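You operate a simulated robot arm through the tools that you are given. There is no shell and no other tool.

You run a simulated robot arm. Do the job below in one go: nothing can be reset, and whatever is moved stays where it is left.

JOB
Highlight the total line of the books slips, then lay them in the paid tray.
Fine: mark them on the wooden tray, ink from the ink well that holds the highlighter, highlighter back in that well; the other slips stay clean. A coat counts when it lies all over at full strength: go over it till it gets no stronger.

The check looks at the end state, three seconds after you hand in, the way a careful person would. Anything else that was tipped, shoved, dropped, spilled or broken makes it a failure.

ROBOT AND FRAMES
A 7-joint arm with a two-finger parallel gripper, fixed in place. Base frame: the origin is on the floor under the middle of its stand, x ahead of it, y to its left, z up. Units: mm, rad, N and s.
With the tool pointing down near the work surface it reaches from about 300 to 700 mm from the base axis. Its first joint turns from -1.152 to 1.152 rad. Payload 1.57 kg.
The TCP is the grasp point between the finger pads, 30 mm short of the fingertips. In the tool frame z runs along the fingers and y along their closing line. Largest opening 110 mm; finger width 24, thickness 12; the body of the gripper, 48 by 112 mm, starts 78 mm behind the TCP.
Orientation is that of the tool frame in the base frame, as a unit quaternion [w, x, y, z]. With the fingers straight down and closing along the base's y, the tool's x points along the base's -x, its y along +y and its z along -z.

CONTROLS
- The arm moves only by the tool servo_tool. Its argument "targets" is a list that holds one entry, the list of rows, each a list of 7 numbers: the turn, a rotation vector about the tool's x, y, z in units of 180 degrees (1.0 is 180 degrees), then the shift along the tool's x, y, z in units of 150 mm (1.0 is 150 mm), then the closure, from 0 (fully open) to 1 (shut). In form: [[[ax, ay, az, tx, ty, tz, hand], ...]]. A call has 1 to 20 rows; each row is the pose to reach, as a shift and turn from the pose commanded when the call began, along the tool's axes at that moment. A call with a number of a shift or a turn outside -1 to 1 is refused whole. Rows are played at 5 a second. More than 50 mm and 0.15 rad between two rows, or a gripper value outside its range, and nothing of the call is played. Where a pose cannot be reached the arm comes as near as it can. A force on the tool above 40 N (or 10 N above the force at the start of the call, whichever is more), or a blocked arm, ends the call early, and 0.2 s more pass. The fingers move at their own pace (about 108 mm/s each) and stop on an object; they squeeze with about 27 N. The grip force told is the motor's: it shows also when the fingers shut on nothing. Time passes only in rows, and 0.2 s behind the last, so rows that repeat a pose let the fingers close. The reply holds the time, the measured pose of the TCP, the force on the tool along the base axes, the opening and the grip force, in the units named above and with some noise, with the torque about the TCP (base axes, N m) and any sound that the robot's microphone picked up.
- Cameras (640 x 400 px; columns grow to the right, rows downward): "scene" is fixed at [171.2, -396, 1406.6]; the picture's right is [0.73, -0.69, 0.00], its down [-0.38, -0.40, -0.83] and it looks along [0.57, 0.61, -0.55] (base axes); focal length 342 px, centre (320, 200). "wrist" rides on the gripper at [70, 16, -141] in the tool frame; the picture's right is [-0.23, 0.97, 0.00], its down [-0.85, -0.20, -0.48] and it looks along [-0.47, -0.11, 0.88] (tool axes); focal length 222 px, centre (320, 200).
- snapshot(camera): a new picture of that camera. No time passes.
- pixel_to_xyz(camera, pixels): for up to 12 pixels [column, row] of the newest picture of that camera ("zoom" is the newest enlarged one), the place [x, y, z] in the base frame of the surface seen there, good to about 2 mm. No time passes.
- close_up(camera, box): a new picture of the part [left, top, right, bottom] of that camera's present view, enlarged. No time passes.
- job_done(): hands the job in; it is judged then, once.

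Open the gripper and draw the arm clear of the work before you hand the job in, unless the task says otherwise.

The tools are called after ">>>" by a JSON object that holds its "api" and its "payload". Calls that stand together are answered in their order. servo_tool: Moves the arm, as the interface text tells. Its arguments: {"type":"object","properties":{"targets":{"type":"array"}},"required":["targets"]} The other tools are called the same way: snapshot (camera) takes a picture; pixel_to_xyz (camera, pixels) gives the place of the surface under pixels of a picture; close_up (camera, box) takes an enlarged picture of a part of a camera's view; job_done () hands the job in.

At the start:

```text
clock: 0.0
ee_pos: [349.9, 85.8, 1189.2]
tool_rot: [-0.001, 0.0, 1.0, 0.0]
force: [-0.9, -0.4, 0.0]
wrist_torque: [0.0, -0.01, 0.02]
finger_gap: 110.0
grip_force: 0.0
```

scene: 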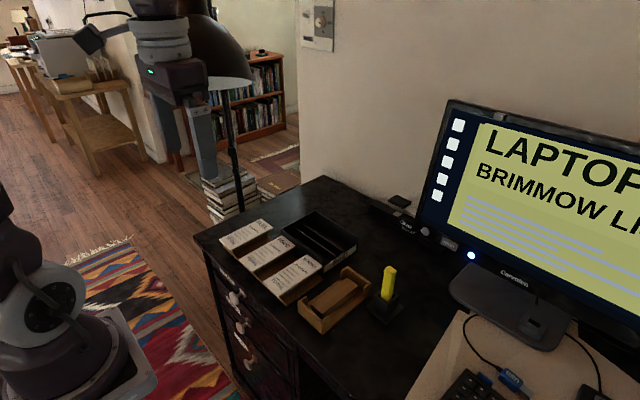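
wrist: 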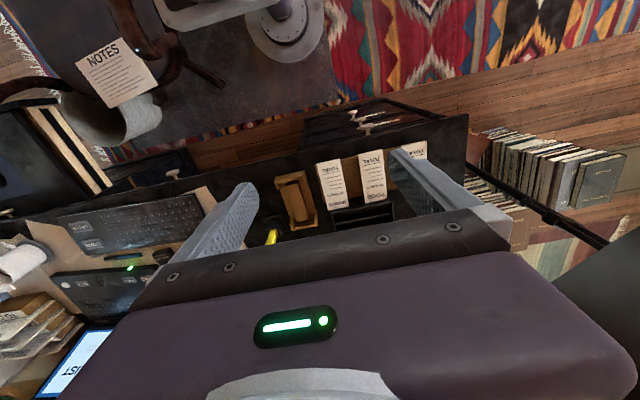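

The first pictures show three slips near scene (246,234), (268,253), (293,275), a black tray, a wooden tray and a yellow highlighter in a well at (388,290). I take enlarged views of these.

>>> {"api": "close_up", "payload": {"camera": "scene", "box": [190, 170, 430, 320]}}

>>> {"api": "close_up", "payload": {"camera": "scene", "box": [210, 205, 330, 280]}}

>>> {"api": "close_up", "payload": {"camera": "wrist", "box": [220, 130, 460, 280]}}

>>> {"api": "close_up", "payload": {"camera": "scene", "box": [420, 100, 640, 240]}}

>>> {"api": "close_up", "payload": {"camera": "wrist", "box": [60, 20, 180, 120]}}

```text
2.67 times, centred on (310, 245) of scene
```

zoom: 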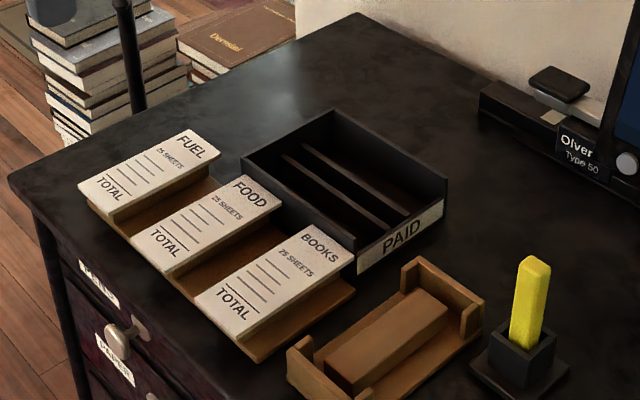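

```text
5.33 times, centred on (270, 242) of scene
```

zoom: 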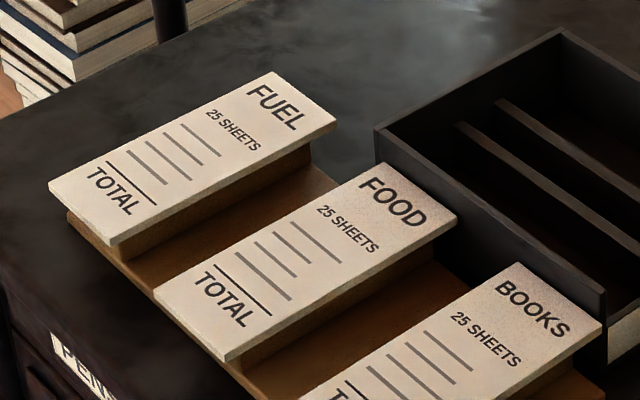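

```text
2.67 times, centred on (340, 205) of wrist
```

zoom: 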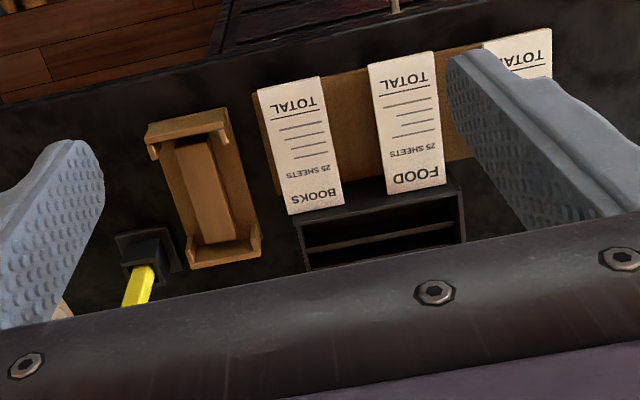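

```text
2.86 times, centred on (530, 170) of scene
```

zoom: 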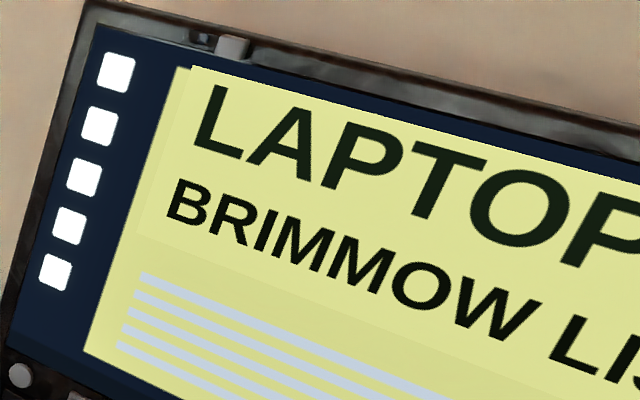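

```text
4.00 times, centred on (120, 70) of wrist
```

zoom: 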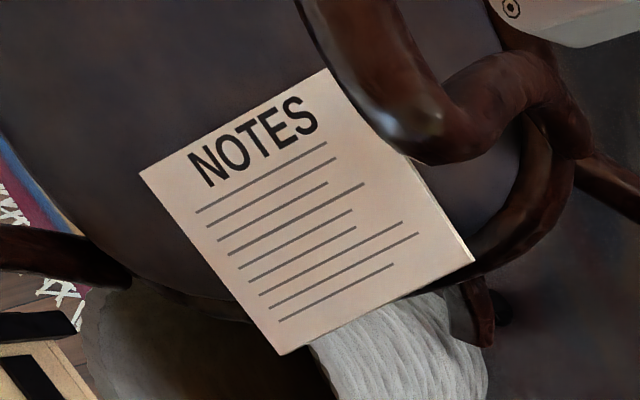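

I now need 3D positions. The close-up will be of the pads, wooden tray, paid tray and well; I retake it so "zoom" matches it.

>>> {"api": "close_up", "payload": {"camera": "scene", "box": [190, 170, 430, 320]}}

>>> {"api": "pixel_to_xyz", "payload": {"camera": "zoom", "pixels": [[303, 228], [353, 254], [240, 338], [197, 299], [240, 177], [283, 206], [162, 274], [120, 236], [340, 300], [258, 358], [300, 318], [232, 300]]}}

>>> {"api": "pixel_to_xyz", "payload": {"camera": "zoom", "pixels": [[418, 290], [446, 306], [352, 390], [327, 366], [416, 258], [482, 297], [288, 352], [330, 385], [535, 258], [551, 264], [535, 330], [515, 345]]}}

>>> {"api": "pixel_to_xyz", "payload": {"camera": "zoom", "pixels": [[242, 158], [333, 111], [446, 178], [357, 245], [340, 185], [300, 150], [390, 205], [310, 180], [360, 150], [500, 375], [560, 370], [472, 362]]}}

```text
2.67 times, centred on (310, 245) of scene
```

zoom: 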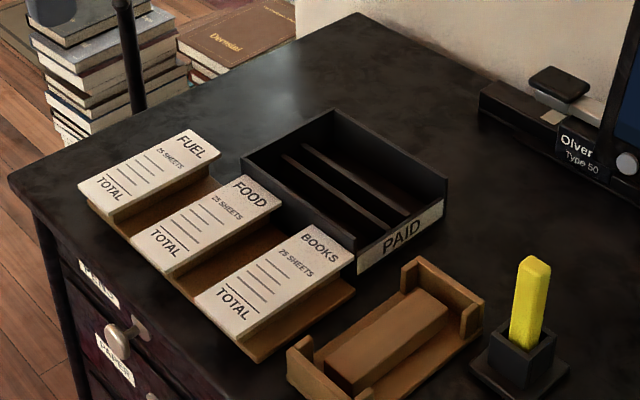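

```text
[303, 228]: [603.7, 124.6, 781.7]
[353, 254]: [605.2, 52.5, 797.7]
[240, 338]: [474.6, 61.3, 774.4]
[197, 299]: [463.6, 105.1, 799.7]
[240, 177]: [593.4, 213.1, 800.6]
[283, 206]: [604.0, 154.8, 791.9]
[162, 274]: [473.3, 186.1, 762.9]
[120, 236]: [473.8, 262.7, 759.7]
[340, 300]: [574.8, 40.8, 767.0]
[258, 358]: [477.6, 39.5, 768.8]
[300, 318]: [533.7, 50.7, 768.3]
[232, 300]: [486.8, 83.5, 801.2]
```

```text
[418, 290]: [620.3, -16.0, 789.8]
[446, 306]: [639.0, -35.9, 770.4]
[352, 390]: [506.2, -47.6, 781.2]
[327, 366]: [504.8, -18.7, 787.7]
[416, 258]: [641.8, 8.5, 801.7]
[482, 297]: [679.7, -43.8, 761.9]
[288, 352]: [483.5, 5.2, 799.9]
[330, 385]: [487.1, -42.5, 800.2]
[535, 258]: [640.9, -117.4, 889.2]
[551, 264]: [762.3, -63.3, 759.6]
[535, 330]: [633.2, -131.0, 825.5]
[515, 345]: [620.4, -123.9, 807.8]
```

```text
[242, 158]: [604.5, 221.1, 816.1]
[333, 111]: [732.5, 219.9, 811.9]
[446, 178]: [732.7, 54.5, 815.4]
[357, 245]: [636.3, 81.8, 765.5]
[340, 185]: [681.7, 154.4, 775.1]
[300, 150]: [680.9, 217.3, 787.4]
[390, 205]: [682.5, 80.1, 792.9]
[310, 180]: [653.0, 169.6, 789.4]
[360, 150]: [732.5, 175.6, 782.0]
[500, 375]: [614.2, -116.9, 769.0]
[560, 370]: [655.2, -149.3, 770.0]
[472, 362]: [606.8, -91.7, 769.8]
```

The pads lie on ribs at z≈800, the wooden tray block top is z≈789 around y≈-18, the well is near (637,-122) and the paid tray spans x 604–733, y 54–221. I lower the open gripper partway for a closer wrist view.

>>> {"api": "servo_tool", "payload": {"targets": [[[0, 0, 0, -0.05, -0.08, 0.25, 0], [0, 0, 0, -0.1, -0.15, 0.5, 0], [0, 0, 0, -0.15, -0.22, 0.75, 0], [0, 0, 0, -0.2, -0.3, 1.0, 0], [0, 0, 0, -0.2, -0.3, 1.0, 0]]]}}

>>> {"api": "snapshot", "payload": {"camera": "wrist"}}

```text
clock: 1.2
ee_pos: [381.0, 40.9, 1039.6]
tool_rot: [0.0, 0.0, 1.0, 0.0]
force: [0.1, 0.3, -0.3]
wrist_torque: [-0.02, -0.03, 0.01]
finger_gap: 109.9
grip_force: 0.0
```

```text
taken
```

wrist: 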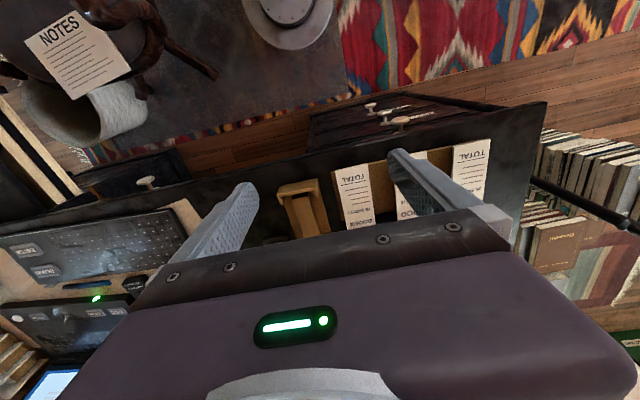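

The gripper body hides the lower half of the wrist view, so I shift forward about 130 mm to bring the desk into the upper half.

>>> {"api": "servo_tool", "payload": {"targets": [[[0, 0, 0, -0.2, 0, 0.1, 0], [0, 0, 0, -0.45, 0, 0.2, 0], [0, 0, 0, -0.7, 0, 0.35, 0], [0, 0, 0, -0.93, 0, 0.45, 0], [0, 0, 0, -0.93, 0, 0.45, 0]]]}}

>>> {"api": "snapshot", "payload": {"camera": "wrist"}}

>>> {"api": "snapshot", "payload": {"camera": "scene"}}

```text
clock: 2.4
ee_pos: [520.5, 41.1, 972.1]
tool_rot: [0.0, 0.001, 1.0, 0.0]
force: [0.0, -0.5, -0.1]
wrist_torque: [0.01, 0.01, -0.04]
finger_gap: 109.8
grip_force: 0.1
```

```text
taken
```

wrist: 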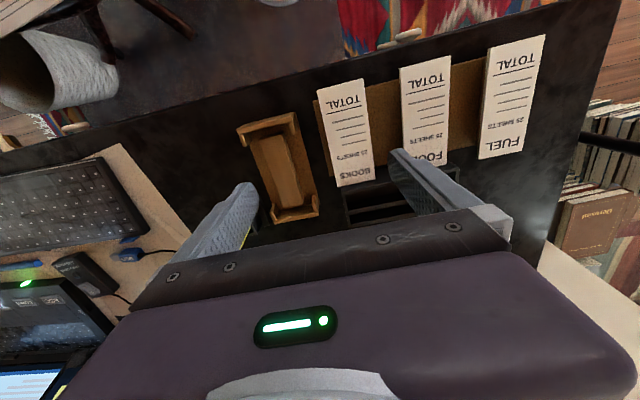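

```text
taken
```

scene: 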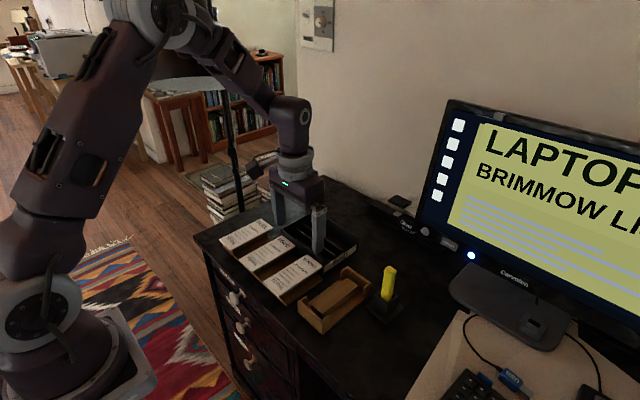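

The wrist view now shows BOOKS at (345,130) and the wooden tray at (278,165). I enlarge and measure their corners.

>>> {"api": "close_up", "payload": {"camera": "wrist", "box": [225, 65, 465, 225]}}

>>> {"api": "pixel_to_xyz", "payload": {"camera": "wrist", "pixels": [[318, 94], [361, 80], [373, 176], [338, 185], [324, 112], [364, 104], [322, 105], [345, 130], [403, 71], [447, 58], [447, 160], [405, 140]]}}

>>> {"api": "pixel_to_xyz", "payload": {"camera": "wrist", "pixels": [[252, 142], [280, 134], [299, 206], [272, 210], [238, 132], [293, 116], [318, 212], [273, 221], [245, 150], [290, 135], [290, 205], [268, 175]]}}

```text
2.50 times, centred on (345, 145) of wrist
```

zoom: 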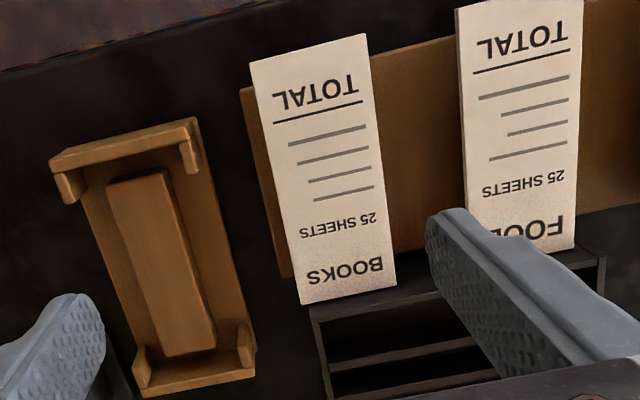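

```text
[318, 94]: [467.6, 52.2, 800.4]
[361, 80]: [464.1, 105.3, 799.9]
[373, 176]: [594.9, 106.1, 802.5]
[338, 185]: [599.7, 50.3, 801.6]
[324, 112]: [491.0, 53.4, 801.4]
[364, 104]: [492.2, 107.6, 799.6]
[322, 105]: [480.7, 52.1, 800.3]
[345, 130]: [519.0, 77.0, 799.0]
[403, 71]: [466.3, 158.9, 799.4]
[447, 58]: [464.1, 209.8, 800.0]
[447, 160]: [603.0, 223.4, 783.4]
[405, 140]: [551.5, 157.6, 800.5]
```

```text
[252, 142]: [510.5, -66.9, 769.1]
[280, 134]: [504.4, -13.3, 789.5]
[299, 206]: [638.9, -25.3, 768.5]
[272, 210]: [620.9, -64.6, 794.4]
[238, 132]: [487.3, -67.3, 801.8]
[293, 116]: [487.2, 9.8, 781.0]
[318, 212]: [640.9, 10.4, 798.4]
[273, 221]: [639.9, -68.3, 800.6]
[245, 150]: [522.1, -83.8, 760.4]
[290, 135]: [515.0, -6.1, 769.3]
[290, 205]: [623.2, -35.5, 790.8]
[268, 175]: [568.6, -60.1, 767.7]
```

BOOKS pad spans x≈463–600, y≈51–107, top z≈801; the wooden tray is centred near (562,-29). I enlarge the scene view for pad thickness and for the well and highlighter.

>>> {"api": "close_up", "payload": {"camera": "scene", "box": [340, 255, 420, 330]}}

>>> {"api": "pixel_to_xyz", "payload": {"camera": "zoom", "pixels": [[360, 100], [420, 100], [390, 120], [390, 200], [370, 240], [400, 250], [380, 262], [320, 310], [300, 290], [480, 310], [320, 240], [430, 240]]}}

>>> {"api": "close_up", "payload": {"camera": "scene", "box": [255, 245, 335, 310]}}

```text
5.33 times, centred on (380, 292) of scene
```

zoom: 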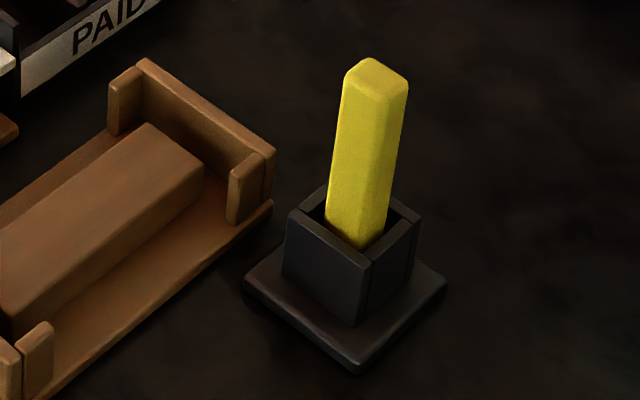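

```text
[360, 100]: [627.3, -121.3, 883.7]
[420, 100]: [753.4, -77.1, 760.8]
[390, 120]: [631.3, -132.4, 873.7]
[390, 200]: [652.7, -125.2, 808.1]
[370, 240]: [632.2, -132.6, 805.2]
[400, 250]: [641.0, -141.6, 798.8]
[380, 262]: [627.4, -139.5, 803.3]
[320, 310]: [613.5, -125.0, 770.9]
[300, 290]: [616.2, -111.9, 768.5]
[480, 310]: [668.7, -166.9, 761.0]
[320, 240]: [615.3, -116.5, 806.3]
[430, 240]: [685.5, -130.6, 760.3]
```

```text
6.15 times, centred on (295, 278) of scene
```

zoom: 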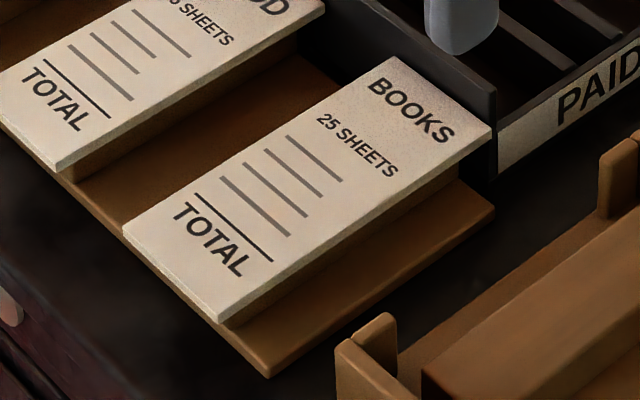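

The well box is z≈770–808 with the pen rising to ≈888. I measure pad thickness and the rib beneath it on this enlarged picture.

>>> {"api": "pixel_to_xyz", "payload": {"camera": "zoom", "pixels": [[222, 310], [222, 320], [222, 324], [340, 235], [345, 243], [345, 260], [430, 180], [433, 195], [435, 205], [125, 232], [125, 240], [270, 372]]}}

>>> {"api": "close_up", "payload": {"camera": "wrist", "box": [305, 70, 385, 125]}}

>>> {"api": "pixel_to_xyz", "payload": {"camera": "zoom", "pixels": [[100, 190], [450, 75], [140, 285], [450, 210], [150, 240], [150, 190], [430, 100], [430, 160], [460, 250], [480, 300], [110, 300], [300, 180]]}}

```text
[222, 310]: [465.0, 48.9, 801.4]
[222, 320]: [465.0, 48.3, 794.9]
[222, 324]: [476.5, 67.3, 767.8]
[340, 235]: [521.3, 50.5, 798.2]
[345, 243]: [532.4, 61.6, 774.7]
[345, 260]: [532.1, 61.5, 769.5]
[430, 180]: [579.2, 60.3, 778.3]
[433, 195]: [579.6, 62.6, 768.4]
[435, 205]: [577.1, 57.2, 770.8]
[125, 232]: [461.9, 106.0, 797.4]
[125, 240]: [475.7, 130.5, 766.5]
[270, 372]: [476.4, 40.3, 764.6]
```

```text
7.27 times, centred on (345, 98) of wrist
```

zoom: 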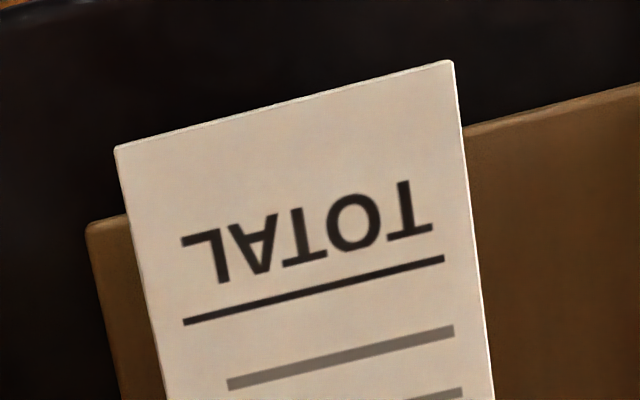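

```text
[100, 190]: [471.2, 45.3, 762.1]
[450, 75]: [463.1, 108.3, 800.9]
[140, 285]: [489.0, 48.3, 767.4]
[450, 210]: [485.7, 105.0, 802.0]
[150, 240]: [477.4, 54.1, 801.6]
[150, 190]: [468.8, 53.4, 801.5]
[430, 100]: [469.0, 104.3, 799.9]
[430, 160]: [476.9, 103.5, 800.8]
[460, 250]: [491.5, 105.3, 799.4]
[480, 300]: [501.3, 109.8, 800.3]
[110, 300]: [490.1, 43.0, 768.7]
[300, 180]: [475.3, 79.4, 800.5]
```

Pad is about 7 mm thick (801 to 794), TOTAL text at x≈478–487 and its rule at x≈490. I move over the wooden tray to measure its interior, staying above the highlighter's height.

>>> {"api": "servo_tool", "payload": {"targets": [[[0, 0, 0, -0.2, -0.12, 0.15, 0], [0, 0, 0, -0.4, -0.25, 0.3, 0], [0, 0, 0, -0.53, -0.34, 0.42, 0], [0, 0, 0, -0.53, -0.34, 0.42, 0]]]}}

>>> {"api": "snapshot", "payload": {"camera": "wrist"}}

>>> {"api": "close_up", "payload": {"camera": "wrist", "box": [180, 0, 420, 200]}}

```text
clock: 3.4
ee_pos: [598.6, -11.7, 911.2]
tool_rot: [0.0, 0.0, 1.0, -0.001]
force: [-0.3, 0.7, 0.7]
wrist_torque: [0.02, 0.02, -0.01]
finger_gap: 109.9
grip_force: 0.1
```

```text
taken
```

wrist: 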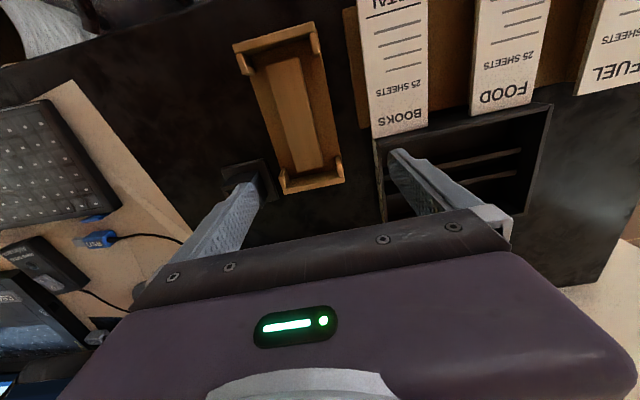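

```text
2.00 times, centred on (300, 100) of wrist
```

zoom: 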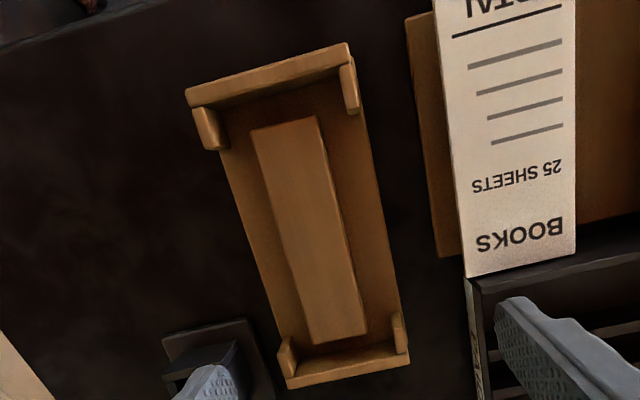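

Clear view of the wooden tray in zoom. I measure the wall, tab and block edges.

>>> {"api": "pixel_to_xyz", "payload": {"camera": "zoom", "pixels": [[270, 72], [272, 84], [205, 115], [212, 148], [222, 130], [346, 72], [341, 85], [355, 108], [345, 372], [343, 360], [288, 345], [298, 365]]}}

>>> {"api": "pixel_to_xyz", "payload": {"camera": "zoom", "pixels": [[392, 345], [398, 318], [405, 335], [252, 133], [316, 118], [365, 330], [314, 342], [285, 130], [340, 335], [270, 92], [340, 350], [230, 170]]}}

>>> {"api": "pixel_to_xyz", "payload": {"camera": "wrist", "pixels": [[470, 160], [500, 160], [440, 165], [480, 168], [490, 150], [440, 140], [530, 140], [490, 177], [540, 110], [385, 145], [520, 200], [500, 190]]}}

```text
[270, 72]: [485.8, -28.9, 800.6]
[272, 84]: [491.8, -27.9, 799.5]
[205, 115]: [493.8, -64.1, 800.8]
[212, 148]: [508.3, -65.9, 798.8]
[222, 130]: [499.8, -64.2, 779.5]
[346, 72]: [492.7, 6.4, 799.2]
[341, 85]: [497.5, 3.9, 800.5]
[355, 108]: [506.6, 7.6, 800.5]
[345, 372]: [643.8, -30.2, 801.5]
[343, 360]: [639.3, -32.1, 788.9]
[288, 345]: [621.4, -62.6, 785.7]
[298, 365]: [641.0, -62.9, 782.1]
```

```text
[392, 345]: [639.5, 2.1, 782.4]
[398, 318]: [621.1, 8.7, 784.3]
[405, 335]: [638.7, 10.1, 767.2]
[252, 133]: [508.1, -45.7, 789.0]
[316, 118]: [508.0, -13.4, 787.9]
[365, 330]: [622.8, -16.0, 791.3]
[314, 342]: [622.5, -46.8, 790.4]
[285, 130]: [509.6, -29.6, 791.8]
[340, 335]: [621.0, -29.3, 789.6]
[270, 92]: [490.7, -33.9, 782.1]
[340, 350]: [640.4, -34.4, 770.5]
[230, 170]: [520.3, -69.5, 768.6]
```

```text
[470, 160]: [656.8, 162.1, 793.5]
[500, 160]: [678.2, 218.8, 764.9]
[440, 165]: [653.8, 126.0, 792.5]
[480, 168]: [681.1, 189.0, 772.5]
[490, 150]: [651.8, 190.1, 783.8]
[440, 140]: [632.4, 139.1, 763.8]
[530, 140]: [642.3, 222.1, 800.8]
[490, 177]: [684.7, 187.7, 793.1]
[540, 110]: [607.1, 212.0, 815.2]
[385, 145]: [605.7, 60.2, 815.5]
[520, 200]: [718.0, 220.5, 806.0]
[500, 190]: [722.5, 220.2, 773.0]
```

Wooden tray interior runs x≈492–640 with block centre ≈(566,-30), top 790; paid tray ribs at x≈655 and 684, top 793. I move above the BOOKS pad centre (531.5, 78.5) with the gripper opened to ~88 mm.

>>> {"api": "servo_tool", "payload": {"targets": [[[0, 0, 0, 0.11, 0.15, 0.05, 0.2], [0, 0, 0, 0.225, 0.296, 0.1, 0.2], [0, 0, 0, 0.34, 0.45, 0.15, 0.2], [0, 0, 0, 0.449, 0.591, 0.191, 0.2], [0, 0, 0, 0.449, 0.591, 0.191, 0.2], [0, 0, 0, 0.449, 0.591, 0.191, 0.2]]]}}

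>>> {"api": "snapshot", "payload": {"camera": "wrist"}}

>>> {"api": "close_up", "payload": {"camera": "scene", "box": [190, 170, 430, 320]}}

```text
clock: 4.8
ee_pos: [533.6, 65.1, 875.7]
tool_rot: [-0.003, 0.011, 1.0, 0.001]
force: [-0.6, -0.3, -0.4]
wrist_torque: [0.01, 0.01, -0.01]
finger_gap: 87.9
grip_force: 0.1
```

```text
taken
```

wrist: 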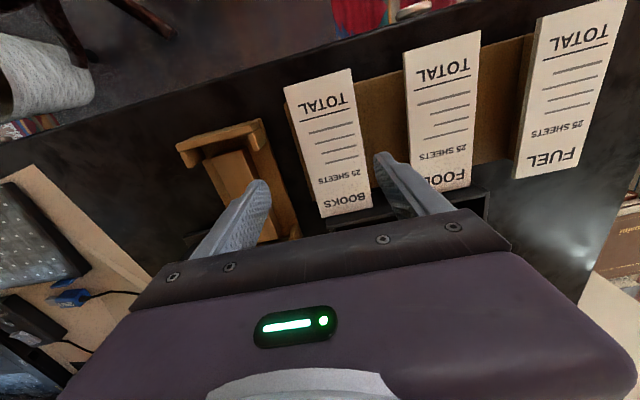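

```text
2.67 times, centred on (310, 245) of scene
```

zoom: 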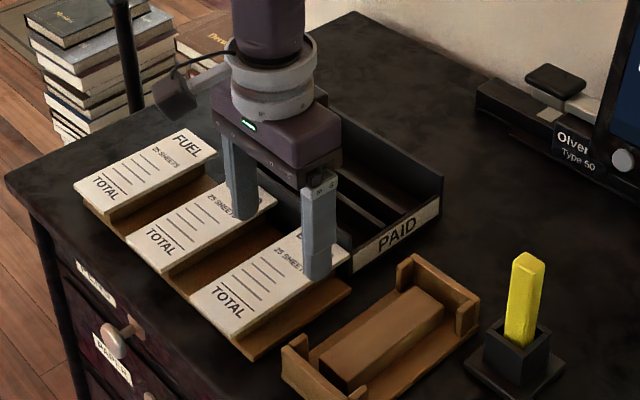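

The measured pose (533.6, 65.1) is 13 mm short in y and the scene picture seems shifted a few pixels from before. I let the arm settle in place and check known corners again.

>>> {"api": "servo_tool", "payload": {"targets": [[[0, 0, 0, 0, 0, 0, 0.2], [0, 0, 0, 0, 0, 0, 0.2], [0, 0, 0, 0, 0, 0, 0.2], [0, 0, 0, 0, 0, 0, 0.2], [0, 0, 0, 0, 0, 0, 0.2]]]}}

>>> {"api": "snapshot", "payload": {"camera": "scene"}}

>>> {"api": "close_up", "payload": {"camera": "scene", "box": [190, 170, 430, 320]}}

>>> {"api": "snapshot", "payload": {"camera": "wrist"}}

>>> {"api": "pixel_to_xyz", "payload": {"camera": "wrist", "pixels": [[285, 88], [351, 70], [372, 207], [324, 217], [404, 52], [479, 32], [182, 147], [258, 123], [320, 130]]}}

```text
clock: 6.0
ee_pos: [533.0, 66.8, 875.8]
tool_rot: [-0.004, 0.009, 1.0, 0.002]
force: [0.2, 0.1, 0.1]
wrist_torque: [0.0, 0.03, 0.0]
finger_gap: 87.8
grip_force: 0.2
```

```text
taken
```

scene: 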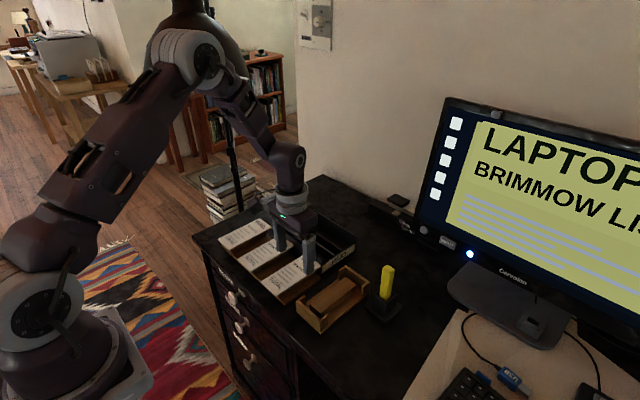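

```text
2.67 times, centred on (310, 245) of scene
```

zoom: 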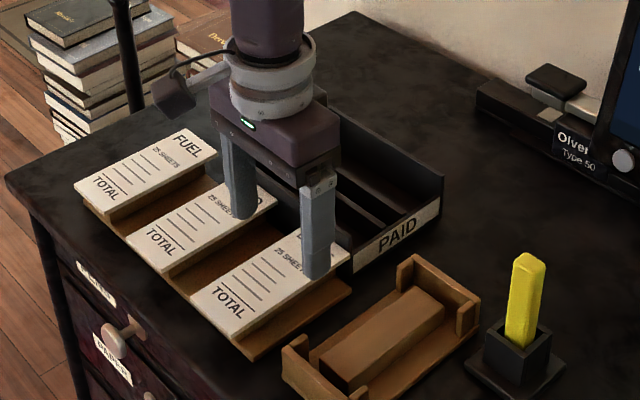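

```text
taken
```

wrist: 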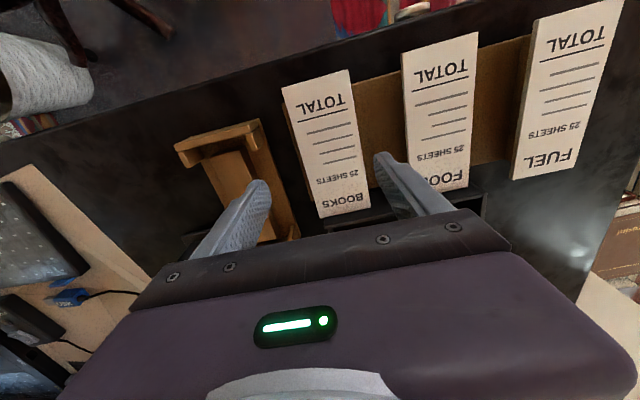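

```text
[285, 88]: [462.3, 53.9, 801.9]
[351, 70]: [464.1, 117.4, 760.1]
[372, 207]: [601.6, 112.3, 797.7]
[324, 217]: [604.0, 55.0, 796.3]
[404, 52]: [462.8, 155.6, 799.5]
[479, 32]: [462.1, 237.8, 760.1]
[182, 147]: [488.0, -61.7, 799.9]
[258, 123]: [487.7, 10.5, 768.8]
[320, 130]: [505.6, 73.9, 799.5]
```

The arm holds about 12 mm short in y with a small yaw error, as if the first joint were blocked. I look at the arm's upper links and the floor lamp near scene (210,60) for contact.

>>> {"api": "close_up", "payload": {"camera": "scene", "box": [120, 0, 320, 220]}}

>>> {"api": "pixel_to_xyz", "payload": {"camera": "scene", "pixels": [[200, 10], [240, 50], [160, 30], [195, 60], [235, 150], [225, 110], [240, 170], [215, 100], [232, 60], [290, 155], [250, 130], [180, 75]]}}

```text
1.82 times, centred on (220, 110) of scene
```

zoom: 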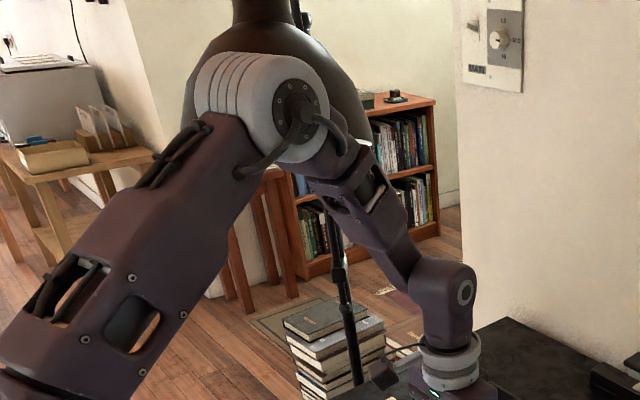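

```text
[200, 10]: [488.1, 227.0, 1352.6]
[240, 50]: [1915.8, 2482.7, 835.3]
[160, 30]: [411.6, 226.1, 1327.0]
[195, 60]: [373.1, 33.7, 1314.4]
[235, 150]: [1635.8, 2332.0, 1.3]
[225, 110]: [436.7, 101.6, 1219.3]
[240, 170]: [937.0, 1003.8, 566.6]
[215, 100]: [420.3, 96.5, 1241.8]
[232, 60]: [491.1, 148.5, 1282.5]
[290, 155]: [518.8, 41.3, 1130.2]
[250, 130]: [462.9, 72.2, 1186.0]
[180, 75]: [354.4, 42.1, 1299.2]
```

The lamp shade sits around (410–490, 150–230, 1280–1350), so the elbow/forearm is leaning on it. I back off to lower y at once and compare the lamp with its first picture.

>>> {"api": "servo_tool", "payload": {"targets": [[[0, 0, 0, 0, -0.15, 0, 0.2], [0, 0, 0, 0, -0.3, 0, 0.2], [0, 0, 0, 0, -0.45, 0, 0.2], [0, 0, 0, 0, -0.6, 0, 0.2], [0, 0, 0, 0, -0.6, 0, 0.2]]]}}

>>> {"api": "snapshot", "payload": {"camera": "scene"}}

>>> {"api": "close_up", "payload": {"camera": "scene", "box": [120, 0, 320, 220]}}

```text
clock: 7.2
ee_pos: [531.6, -10.5, 880.9]
tool_rot: [0.0, 0.0, 1.0, 0.0]
force: [-0.3, -0.1, 0.4]
wrist_torque: [0.01, -0.01, 0.0]
finger_gap: 88.0
grip_force: 0.1
```

```text
taken
```

scene: 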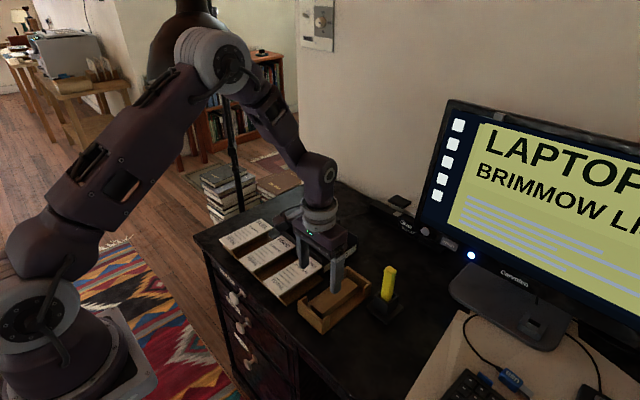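

```text
1.82 times, centred on (220, 110) of scene
```

zoom: 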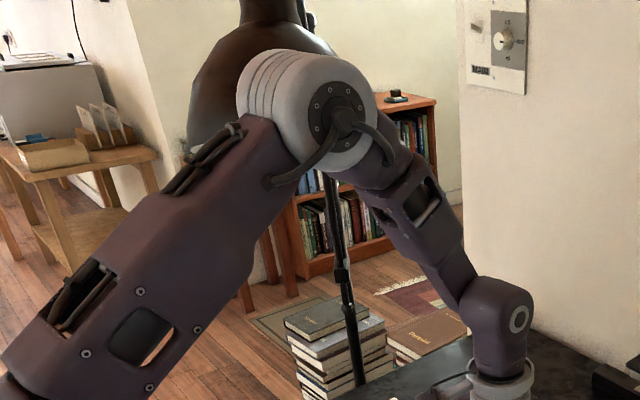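

The arm is back on its commanded pose (531.6,-10.5). I draw further right and up to see the lamp unobstructed and judge whether it moved.

>>> {"api": "servo_tool", "payload": {"targets": [[[0, 0, 0, 0, -0.2, -0.15, 0.2], [0, 0, 0, 0, -0.45, -0.3, 0.2], [0, 0, 0, 0, -0.7, -0.45, 0.2], [0, 0, 0, 0, -0.95, -0.5, 0.2], [0, 0, 0, 0, -0.95, -0.5, 0.2]]]}}

>>> {"api": "snapshot", "payload": {"camera": "scene"}}

>>> {"api": "close_up", "payload": {"camera": "scene", "box": [120, 0, 320, 125]}}

>>> {"api": "snapshot", "payload": {"camera": "wrist"}}

```text
clock: 8.4
ee_pos: [531.3, -155.3, 957.9]
tool_rot: [0.0, 0.0, 1.0, 0.0]
force: [0.3, 0.6, 0.7]
wrist_torque: [-0.06, 0.03, -0.03]
finger_gap: 88.0
grip_force: 0.0
```

```text
taken
```

scene: 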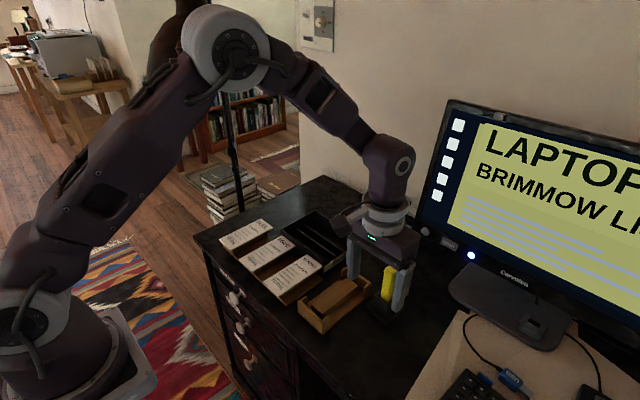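

```text
3.20 times, centred on (220, 62) of scene
```

zoom: 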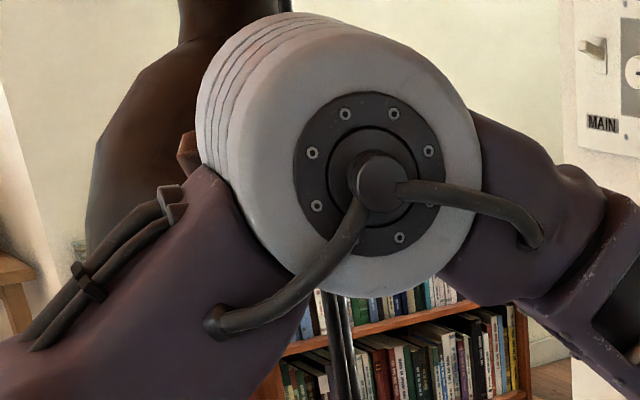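

```text
taken
```

wrist: 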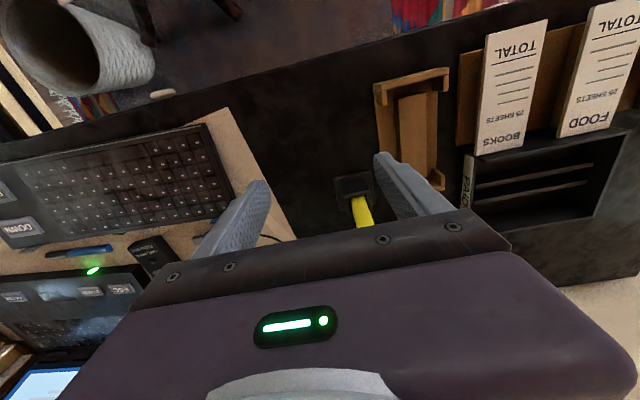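

The lamp's left shade edge is at scene ≈(147,75), close to before. I measure its surface points to know where the arm may not go.

>>> {"api": "pixel_to_xyz", "payload": {"camera": "zoom", "pixels": [[100, 200], [140, 120], [180, 60], [180, 10], [240, 10], [95, 240], [150, 180], [190, 120], [330, 310], [345, 380], [285, 5], [120, 230]]}}

>>> {"api": "pixel_to_xyz", "payload": {"camera": "scene", "pixels": [[228, 110], [234, 150], [237, 180], [240, 205], [178, 5], [205, 3], [150, 70], [155, 45], [222, 50], [280, 60], [320, 90], [390, 155]]}}

```text
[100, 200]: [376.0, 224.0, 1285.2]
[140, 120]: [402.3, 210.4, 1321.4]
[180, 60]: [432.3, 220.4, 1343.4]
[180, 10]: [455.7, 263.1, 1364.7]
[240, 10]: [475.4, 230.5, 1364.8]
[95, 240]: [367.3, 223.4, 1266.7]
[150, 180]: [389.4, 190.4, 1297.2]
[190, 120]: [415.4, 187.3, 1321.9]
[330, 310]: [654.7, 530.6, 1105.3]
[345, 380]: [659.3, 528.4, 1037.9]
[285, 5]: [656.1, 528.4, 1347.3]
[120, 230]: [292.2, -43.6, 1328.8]
```

```text
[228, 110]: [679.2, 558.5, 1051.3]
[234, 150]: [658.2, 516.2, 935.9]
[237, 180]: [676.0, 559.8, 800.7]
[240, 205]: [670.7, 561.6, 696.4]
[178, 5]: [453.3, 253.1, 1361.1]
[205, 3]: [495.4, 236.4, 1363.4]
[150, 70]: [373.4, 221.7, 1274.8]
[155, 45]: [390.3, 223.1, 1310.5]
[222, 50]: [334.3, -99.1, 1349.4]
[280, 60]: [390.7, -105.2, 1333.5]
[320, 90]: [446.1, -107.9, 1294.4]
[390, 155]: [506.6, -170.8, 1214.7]
```

The lamp shade seems to reach from about x 365–585, y 145+ and down to z≈1220, so the elbow must stay clear of it. Before extending the arm to the right to view the rim, I check where the monitor is.

>>> {"api": "pixel_to_xyz", "payload": {"camera": "scene", "pixels": [[450, 105], [425, 230], [470, 255], [500, 150], [560, 200], [600, 150], [520, 285], [470, 290], [400, 228], [440, 245]]}}

```text
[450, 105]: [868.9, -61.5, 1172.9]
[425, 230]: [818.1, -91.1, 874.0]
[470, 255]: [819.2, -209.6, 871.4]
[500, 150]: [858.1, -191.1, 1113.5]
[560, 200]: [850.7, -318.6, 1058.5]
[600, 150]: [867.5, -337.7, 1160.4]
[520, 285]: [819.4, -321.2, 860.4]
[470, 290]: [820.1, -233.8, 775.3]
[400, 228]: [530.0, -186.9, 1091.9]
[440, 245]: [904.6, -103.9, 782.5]
```

The monitor is at x≥818, so extending to x=650 is safe. I extend there at z=955 so the elbow drops out of the lamp view.

>>> {"api": "servo_tool", "payload": {"targets": [[[0, 0, 0, -0.25, 0, 0, 0.2], [0, 0, 0, -0.5, 0, 0, 0.2], [0, 0, 0, -0.75, 0, 0, 0.2], [0, 0, 0, -0.8, 0, 0, 0.2], [0, 0, 0, -0.8, 0, 0, 0.2]]]}}

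>>> {"api": "snapshot", "payload": {"camera": "scene"}}

>>> {"api": "close_up", "payload": {"camera": "scene", "box": [120, 0, 320, 125]}}

```text
clock: 9.6
ee_pos: [654.5, -156.1, 955.1]
tool_rot: [0.0, 0.0, 1.0, 0.0]
force: [0.0, 0.0, -0.2]
wrist_torque: [0.0, -0.02, -0.01]
finger_gap: 88.0
grip_force: 0.1
```

```text
taken
```

scene: 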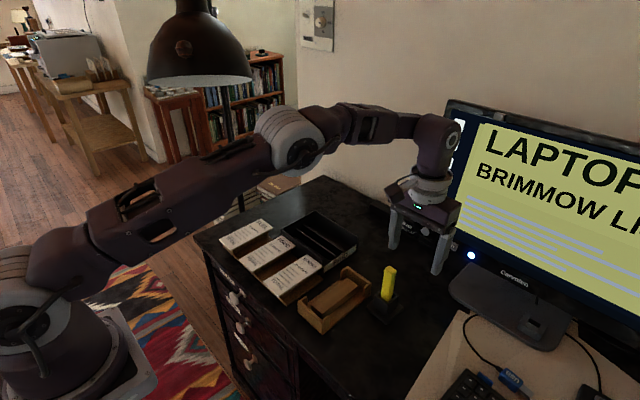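

```text
3.20 times, centred on (220, 62) of scene
```

zoom: 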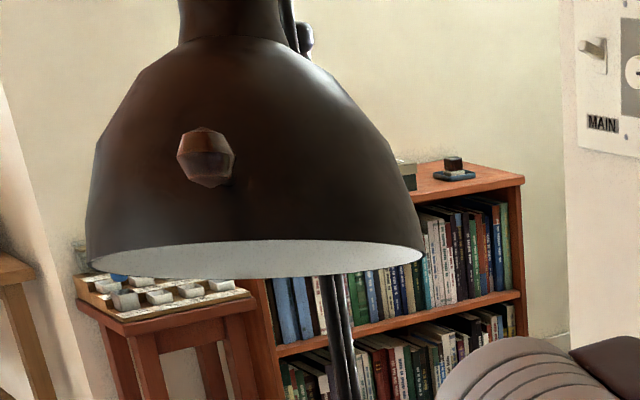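

The lamp is now fully visible and its rim right tip (252,80) matches the first picture, so it was not displaced. I measure its rim, knob and the elbow.

>>> {"api": "pixel_to_xyz", "payload": {"camera": "zoom", "pixels": [[90, 265], [418, 250], [130, 245], [200, 236], [260, 234], [330, 236], [400, 240], [205, 155], [250, 260], [250, 274], [250, 150], [230, 30]]}}

>>> {"api": "pixel_to_xyz", "payload": {"camera": "scene", "pixels": [[290, 110], [275, 120], [310, 150], [300, 152], [262, 118], [330, 110], [360, 105], [440, 120], [400, 115], [180, 165], [60, 240], [430, 175]]}}

```text
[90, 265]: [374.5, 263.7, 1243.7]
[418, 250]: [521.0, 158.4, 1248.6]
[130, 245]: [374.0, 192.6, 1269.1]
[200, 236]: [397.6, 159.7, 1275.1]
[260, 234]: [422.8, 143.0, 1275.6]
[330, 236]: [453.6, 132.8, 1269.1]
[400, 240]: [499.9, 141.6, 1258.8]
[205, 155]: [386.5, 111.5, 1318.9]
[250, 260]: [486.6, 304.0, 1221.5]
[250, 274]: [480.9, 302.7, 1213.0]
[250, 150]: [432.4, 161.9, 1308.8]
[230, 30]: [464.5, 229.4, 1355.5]
```

```text
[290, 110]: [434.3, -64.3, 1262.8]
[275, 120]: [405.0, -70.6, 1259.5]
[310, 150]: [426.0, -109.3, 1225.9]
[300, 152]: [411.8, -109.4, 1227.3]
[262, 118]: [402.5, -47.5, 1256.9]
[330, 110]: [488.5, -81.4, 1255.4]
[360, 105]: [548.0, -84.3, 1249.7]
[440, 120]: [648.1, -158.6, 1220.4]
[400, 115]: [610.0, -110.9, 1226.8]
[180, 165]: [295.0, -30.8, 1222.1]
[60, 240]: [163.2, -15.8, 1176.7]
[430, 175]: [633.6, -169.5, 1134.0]
```

The shade's near rim is at y≈133–143, z≈1270 and a knob at (386,111,1319): the elbow touched that knob. I'll keep the elbow low by pitching the tool 15° (wrist outward) for the rack pick; first I go above the wooden tray with that pitch, away from the lamp.

>>> {"api": "servo_tool", "payload": {"targets": [[[0, 0.02, 0, 0.12, 0.15, 0.0, 0.2], [0, 0.04, 0, 0.24, 0.3, 0.05, 0.2], [0, 0.06, 0, 0.36, 0.45, 0.12, 0.2], [0, 0.0833, 0, 0.48, 0.6, 0.2, 0.2], [0, 0.0833, 0, 0.6, 0.75, 0.28, 0.2], [0, 0.0833, 0, 0.71, 0.893, 0.367, 0.2], [0, 0.0833, 0, 0.71, 0.893, 0.367, 0.2], [0, 0.0833, 0, 0.71, 0.893, 0.367, 0.2]]]}}

>>> {"api": "snapshot", "payload": {"camera": "scene"}}

>>> {"api": "snapshot", "payload": {"camera": "wrist"}}

```text
clock: 11.4
ee_pos: [545.1, -20.5, 901.7]
tool_rot: [-0.131, -0.001, 0.991, -0.001]
force: [0.1, 0.1, 0.6]
wrist_torque: [0.0, -0.03, 0.0]
finger_gap: 88.2
grip_force: 0.0
```

```text
taken
```

scene: 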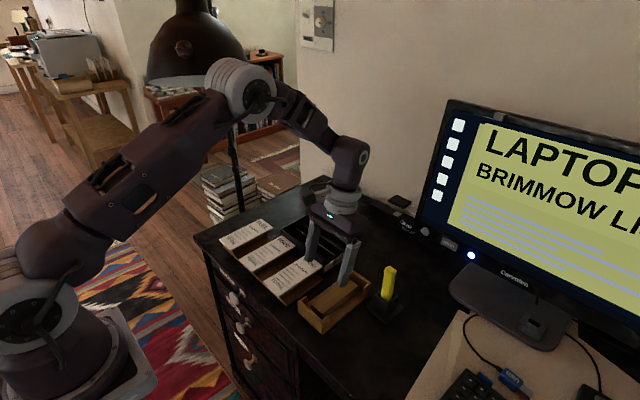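

```text
taken
```

wrist: 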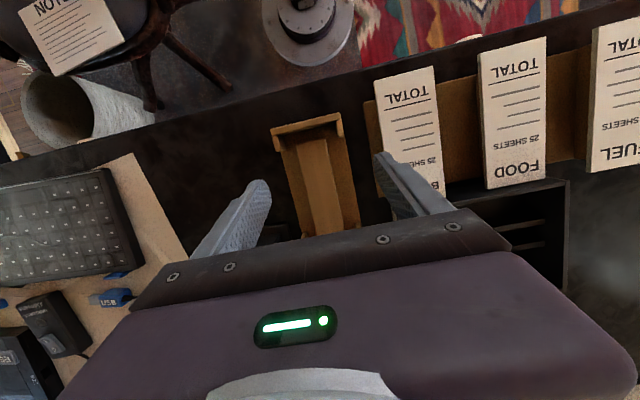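

Pose (545,-20,902) with 15° pitch is reached cleanly. I check elbow surface points against the knob height before going lower and left.

>>> {"api": "pixel_to_xyz", "payload": {"camera": "scene", "pixels": [[258, 102], [245, 62], [225, 62], [212, 68], [208, 78], [235, 65], [230, 60], [262, 85], [300, 100], [355, 145]]}}

>>> {"api": "close_up", "payload": {"camera": "scene", "box": [140, 30, 300, 130]}}

```text
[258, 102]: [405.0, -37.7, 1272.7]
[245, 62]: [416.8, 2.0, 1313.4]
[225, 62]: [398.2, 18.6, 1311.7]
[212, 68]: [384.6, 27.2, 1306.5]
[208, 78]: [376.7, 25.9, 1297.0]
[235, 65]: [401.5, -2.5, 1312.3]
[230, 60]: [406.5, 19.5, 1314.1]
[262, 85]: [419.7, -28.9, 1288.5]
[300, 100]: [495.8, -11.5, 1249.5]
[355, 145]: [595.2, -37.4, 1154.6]
```

```text
4.00 times, centred on (220, 80) of scene
```

zoom: 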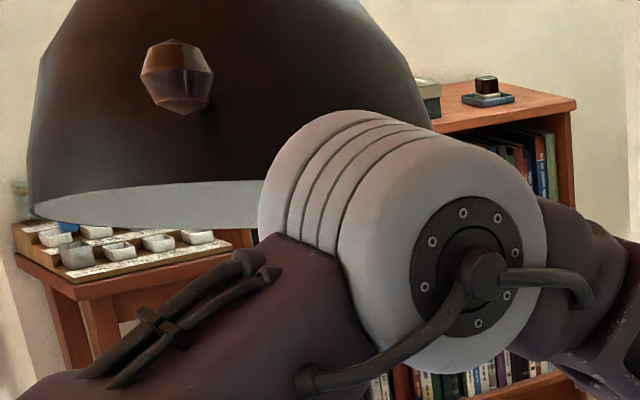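

The elbow centre (405, 1273 high) agrees with my arm model: at z≈845 over the pad its top will be ≈1273, under the knob (1304) and short of the rim. I descend to z≈846 here and then slide left over the BOOKS pad.

>>> {"api": "servo_tool", "payload": {"targets": [[[0, 0, 0, -0.03, 0, 0.18, 0.2], [0, 0, 0, -0.061, 0, 0.356, 0.2], [0, 0, 0, -0.061, 0.2, 0.356, 0.2], [0, 0, 0, -0.061, 0.42, 0.356, 0.2], [0, 0, 0, -0.061, 0.657, 0.356, 0.2], [0, 0, 0, -0.061, 0.657, 0.356, 0.2], [0, 0, 0, -0.061, 0.657, 0.356, 0.2]]]}}

>>> {"api": "snapshot", "payload": {"camera": "scene"}}

>>> {"api": "snapshot", "payload": {"camera": "wrist"}}

```text
clock: 13.0
ee_pos: [539.6, 78.8, 845.6]
tool_rot: [-0.131, 0.0, 0.991, 0.0]
force: [-0.6, -0.1, -1.0]
wrist_torque: [0.01, -0.01, -0.01]
finger_gap: 88.2
grip_force: 0.2
```

```text
taken
```

scene: 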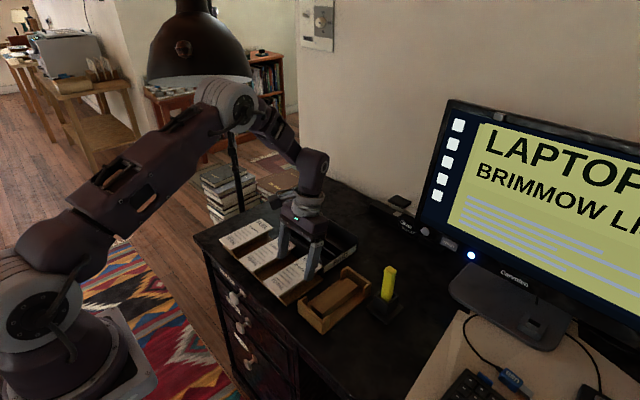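

```text
taken
```

wrist: 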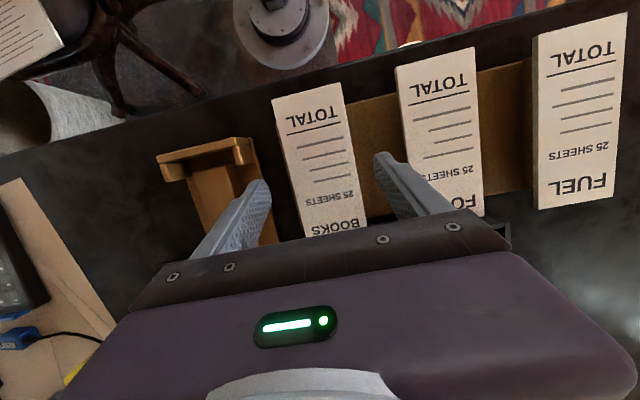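

The gripper is at (539.6, 78.8, 845.6) straddling the pad with no lamp contact. I descend straight down 39 mm to z≈807.

>>> {"api": "servo_tool", "payload": {"targets": [[[0, 0, 0, -0.0224, 0, 0.0837, 0.2], [0, 0, 0, -0.0449, 0, 0.1673, 0.2], [0, 0, 0, -0.0673, 0, 0.251, 0.2], [0, 0, 0, -0.0673, 0, 0.251, 0.2]]]}}

>>> {"api": "close_up", "payload": {"camera": "scene", "box": [220, 190, 340, 310]}}

>>> {"api": "close_up", "payload": {"camera": "wrist", "box": [200, 60, 440, 240]}}

```text
clock: 14.0
ee_pos: [540.3, 77.0, 806.6]
tool_rot: [-0.13, -0.001, 0.991, 0.0]
force: [0.1, -0.6, 0.0]
wrist_torque: [0.0, 0.02, 0.03]
finger_gap: 88.2
grip_force: 0.1
```

```text
3.33 times, centred on (280, 250) of scene
```

zoom: 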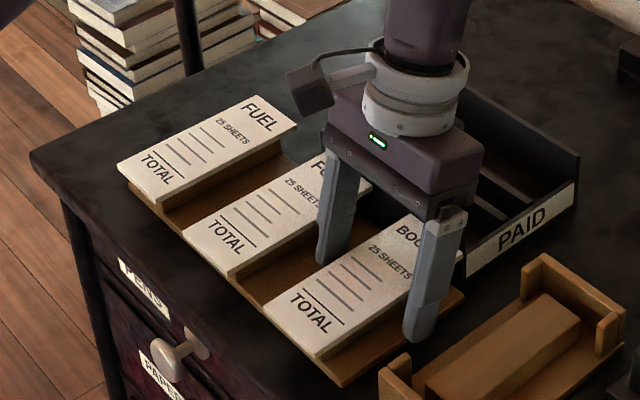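

```text
2.22 times, centred on (320, 150) of wrist
```

zoom: 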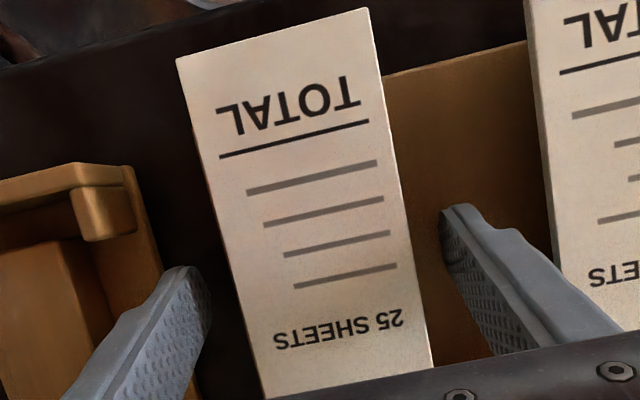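

The fingers straddle the pad cleanly and clear of the FOOD pad. I close on it.

>>> {"api": "servo_tool", "payload": {"targets": [[[0, 0, 0, 0, 0, 0, 0.4], [0, 0, 0, 0, 0, 0, 0.6], [0, 0, 0, 0, 0, 0, 1], [0, 0, 0, 0, 0, 0, 1], [0, 0, 0, 0, 0, 0, 1]]]}}

>>> {"api": "close_up", "payload": {"camera": "wrist", "box": [200, 60, 440, 240]}}

```text
clock: 15.2
ee_pos: [541.8, 77.3, 806.8]
tool_rot: [-0.131, 0.0, 0.991, 0.0]
force: [1.2, 0.3, 0.1]
wrist_torque: [0.0, 0.01, -0.02]
finger_gap: 58.6
grip_force: 27.4
```

```text
2.22 times, centred on (320, 150) of wrist
```

zoom: 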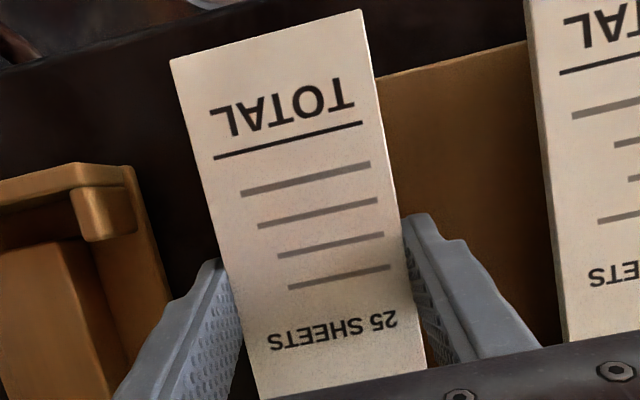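

The pad is gripped (58.6 mm, 27 N). I lift 34 mm and carry it over the wooden tray to TCP ≈(574.5, -30).

>>> {"api": "servo_tool", "payload": {"targets": [[[0, 0, 0, 0.02, 0, -0.073, 1], [0, 0, 0, 0.039, 0, -0.146, 1], [0, 0, 0, 0.0587, 0, -0.2189, 1], [0, 0, 0, 0.003, -0.18, -0.234, 1], [0, 0, 0, -0.052, -0.36, -0.249, 1], [0, 0, 0, -0.108, -0.54, -0.264, 1], [0, 0, 0, -0.1635, -0.7233, -0.2784, 1], [0, 0, 0, -0.1635, -0.7233, -0.2784, 1], [0, 0, 0, -0.1635, -0.7233, -0.2784, 1]]]}}

>>> {"api": "snapshot", "payload": {"camera": "wrist"}}

>>> {"api": "close_up", "payload": {"camera": "scene", "box": [230, 190, 430, 330]}}

```text
clock: 17.2
ee_pos: [575.2, -29.9, 841.1]
tool_rot: [-0.13, 0.0, 0.991, 0.001]
force: [0.0, 0.1, -0.3]
wrist_torque: [-0.01, -0.02, 0.0]
finger_gap: 58.7
grip_force: 26.9
```

```text
taken
```

wrist: 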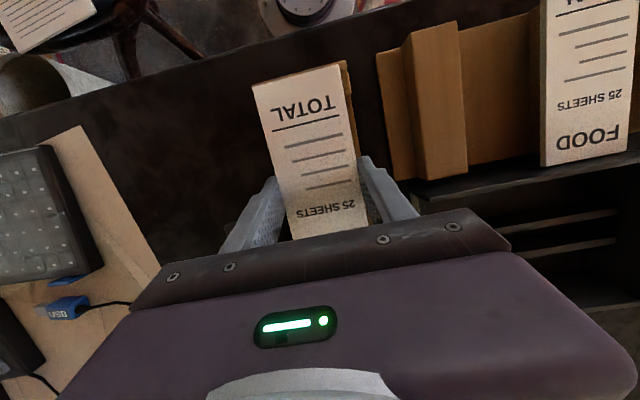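

```text
2.86 times, centred on (330, 260) of scene
```

zoom: 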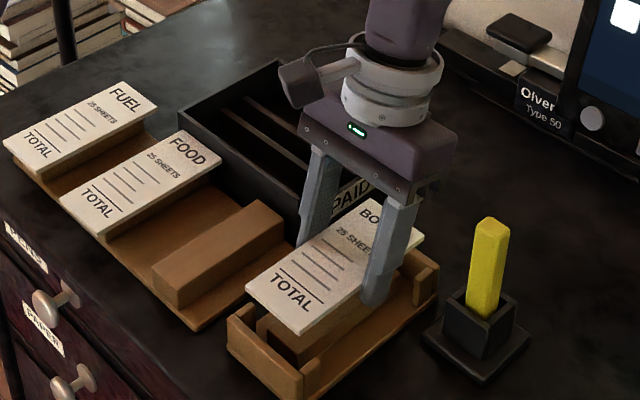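

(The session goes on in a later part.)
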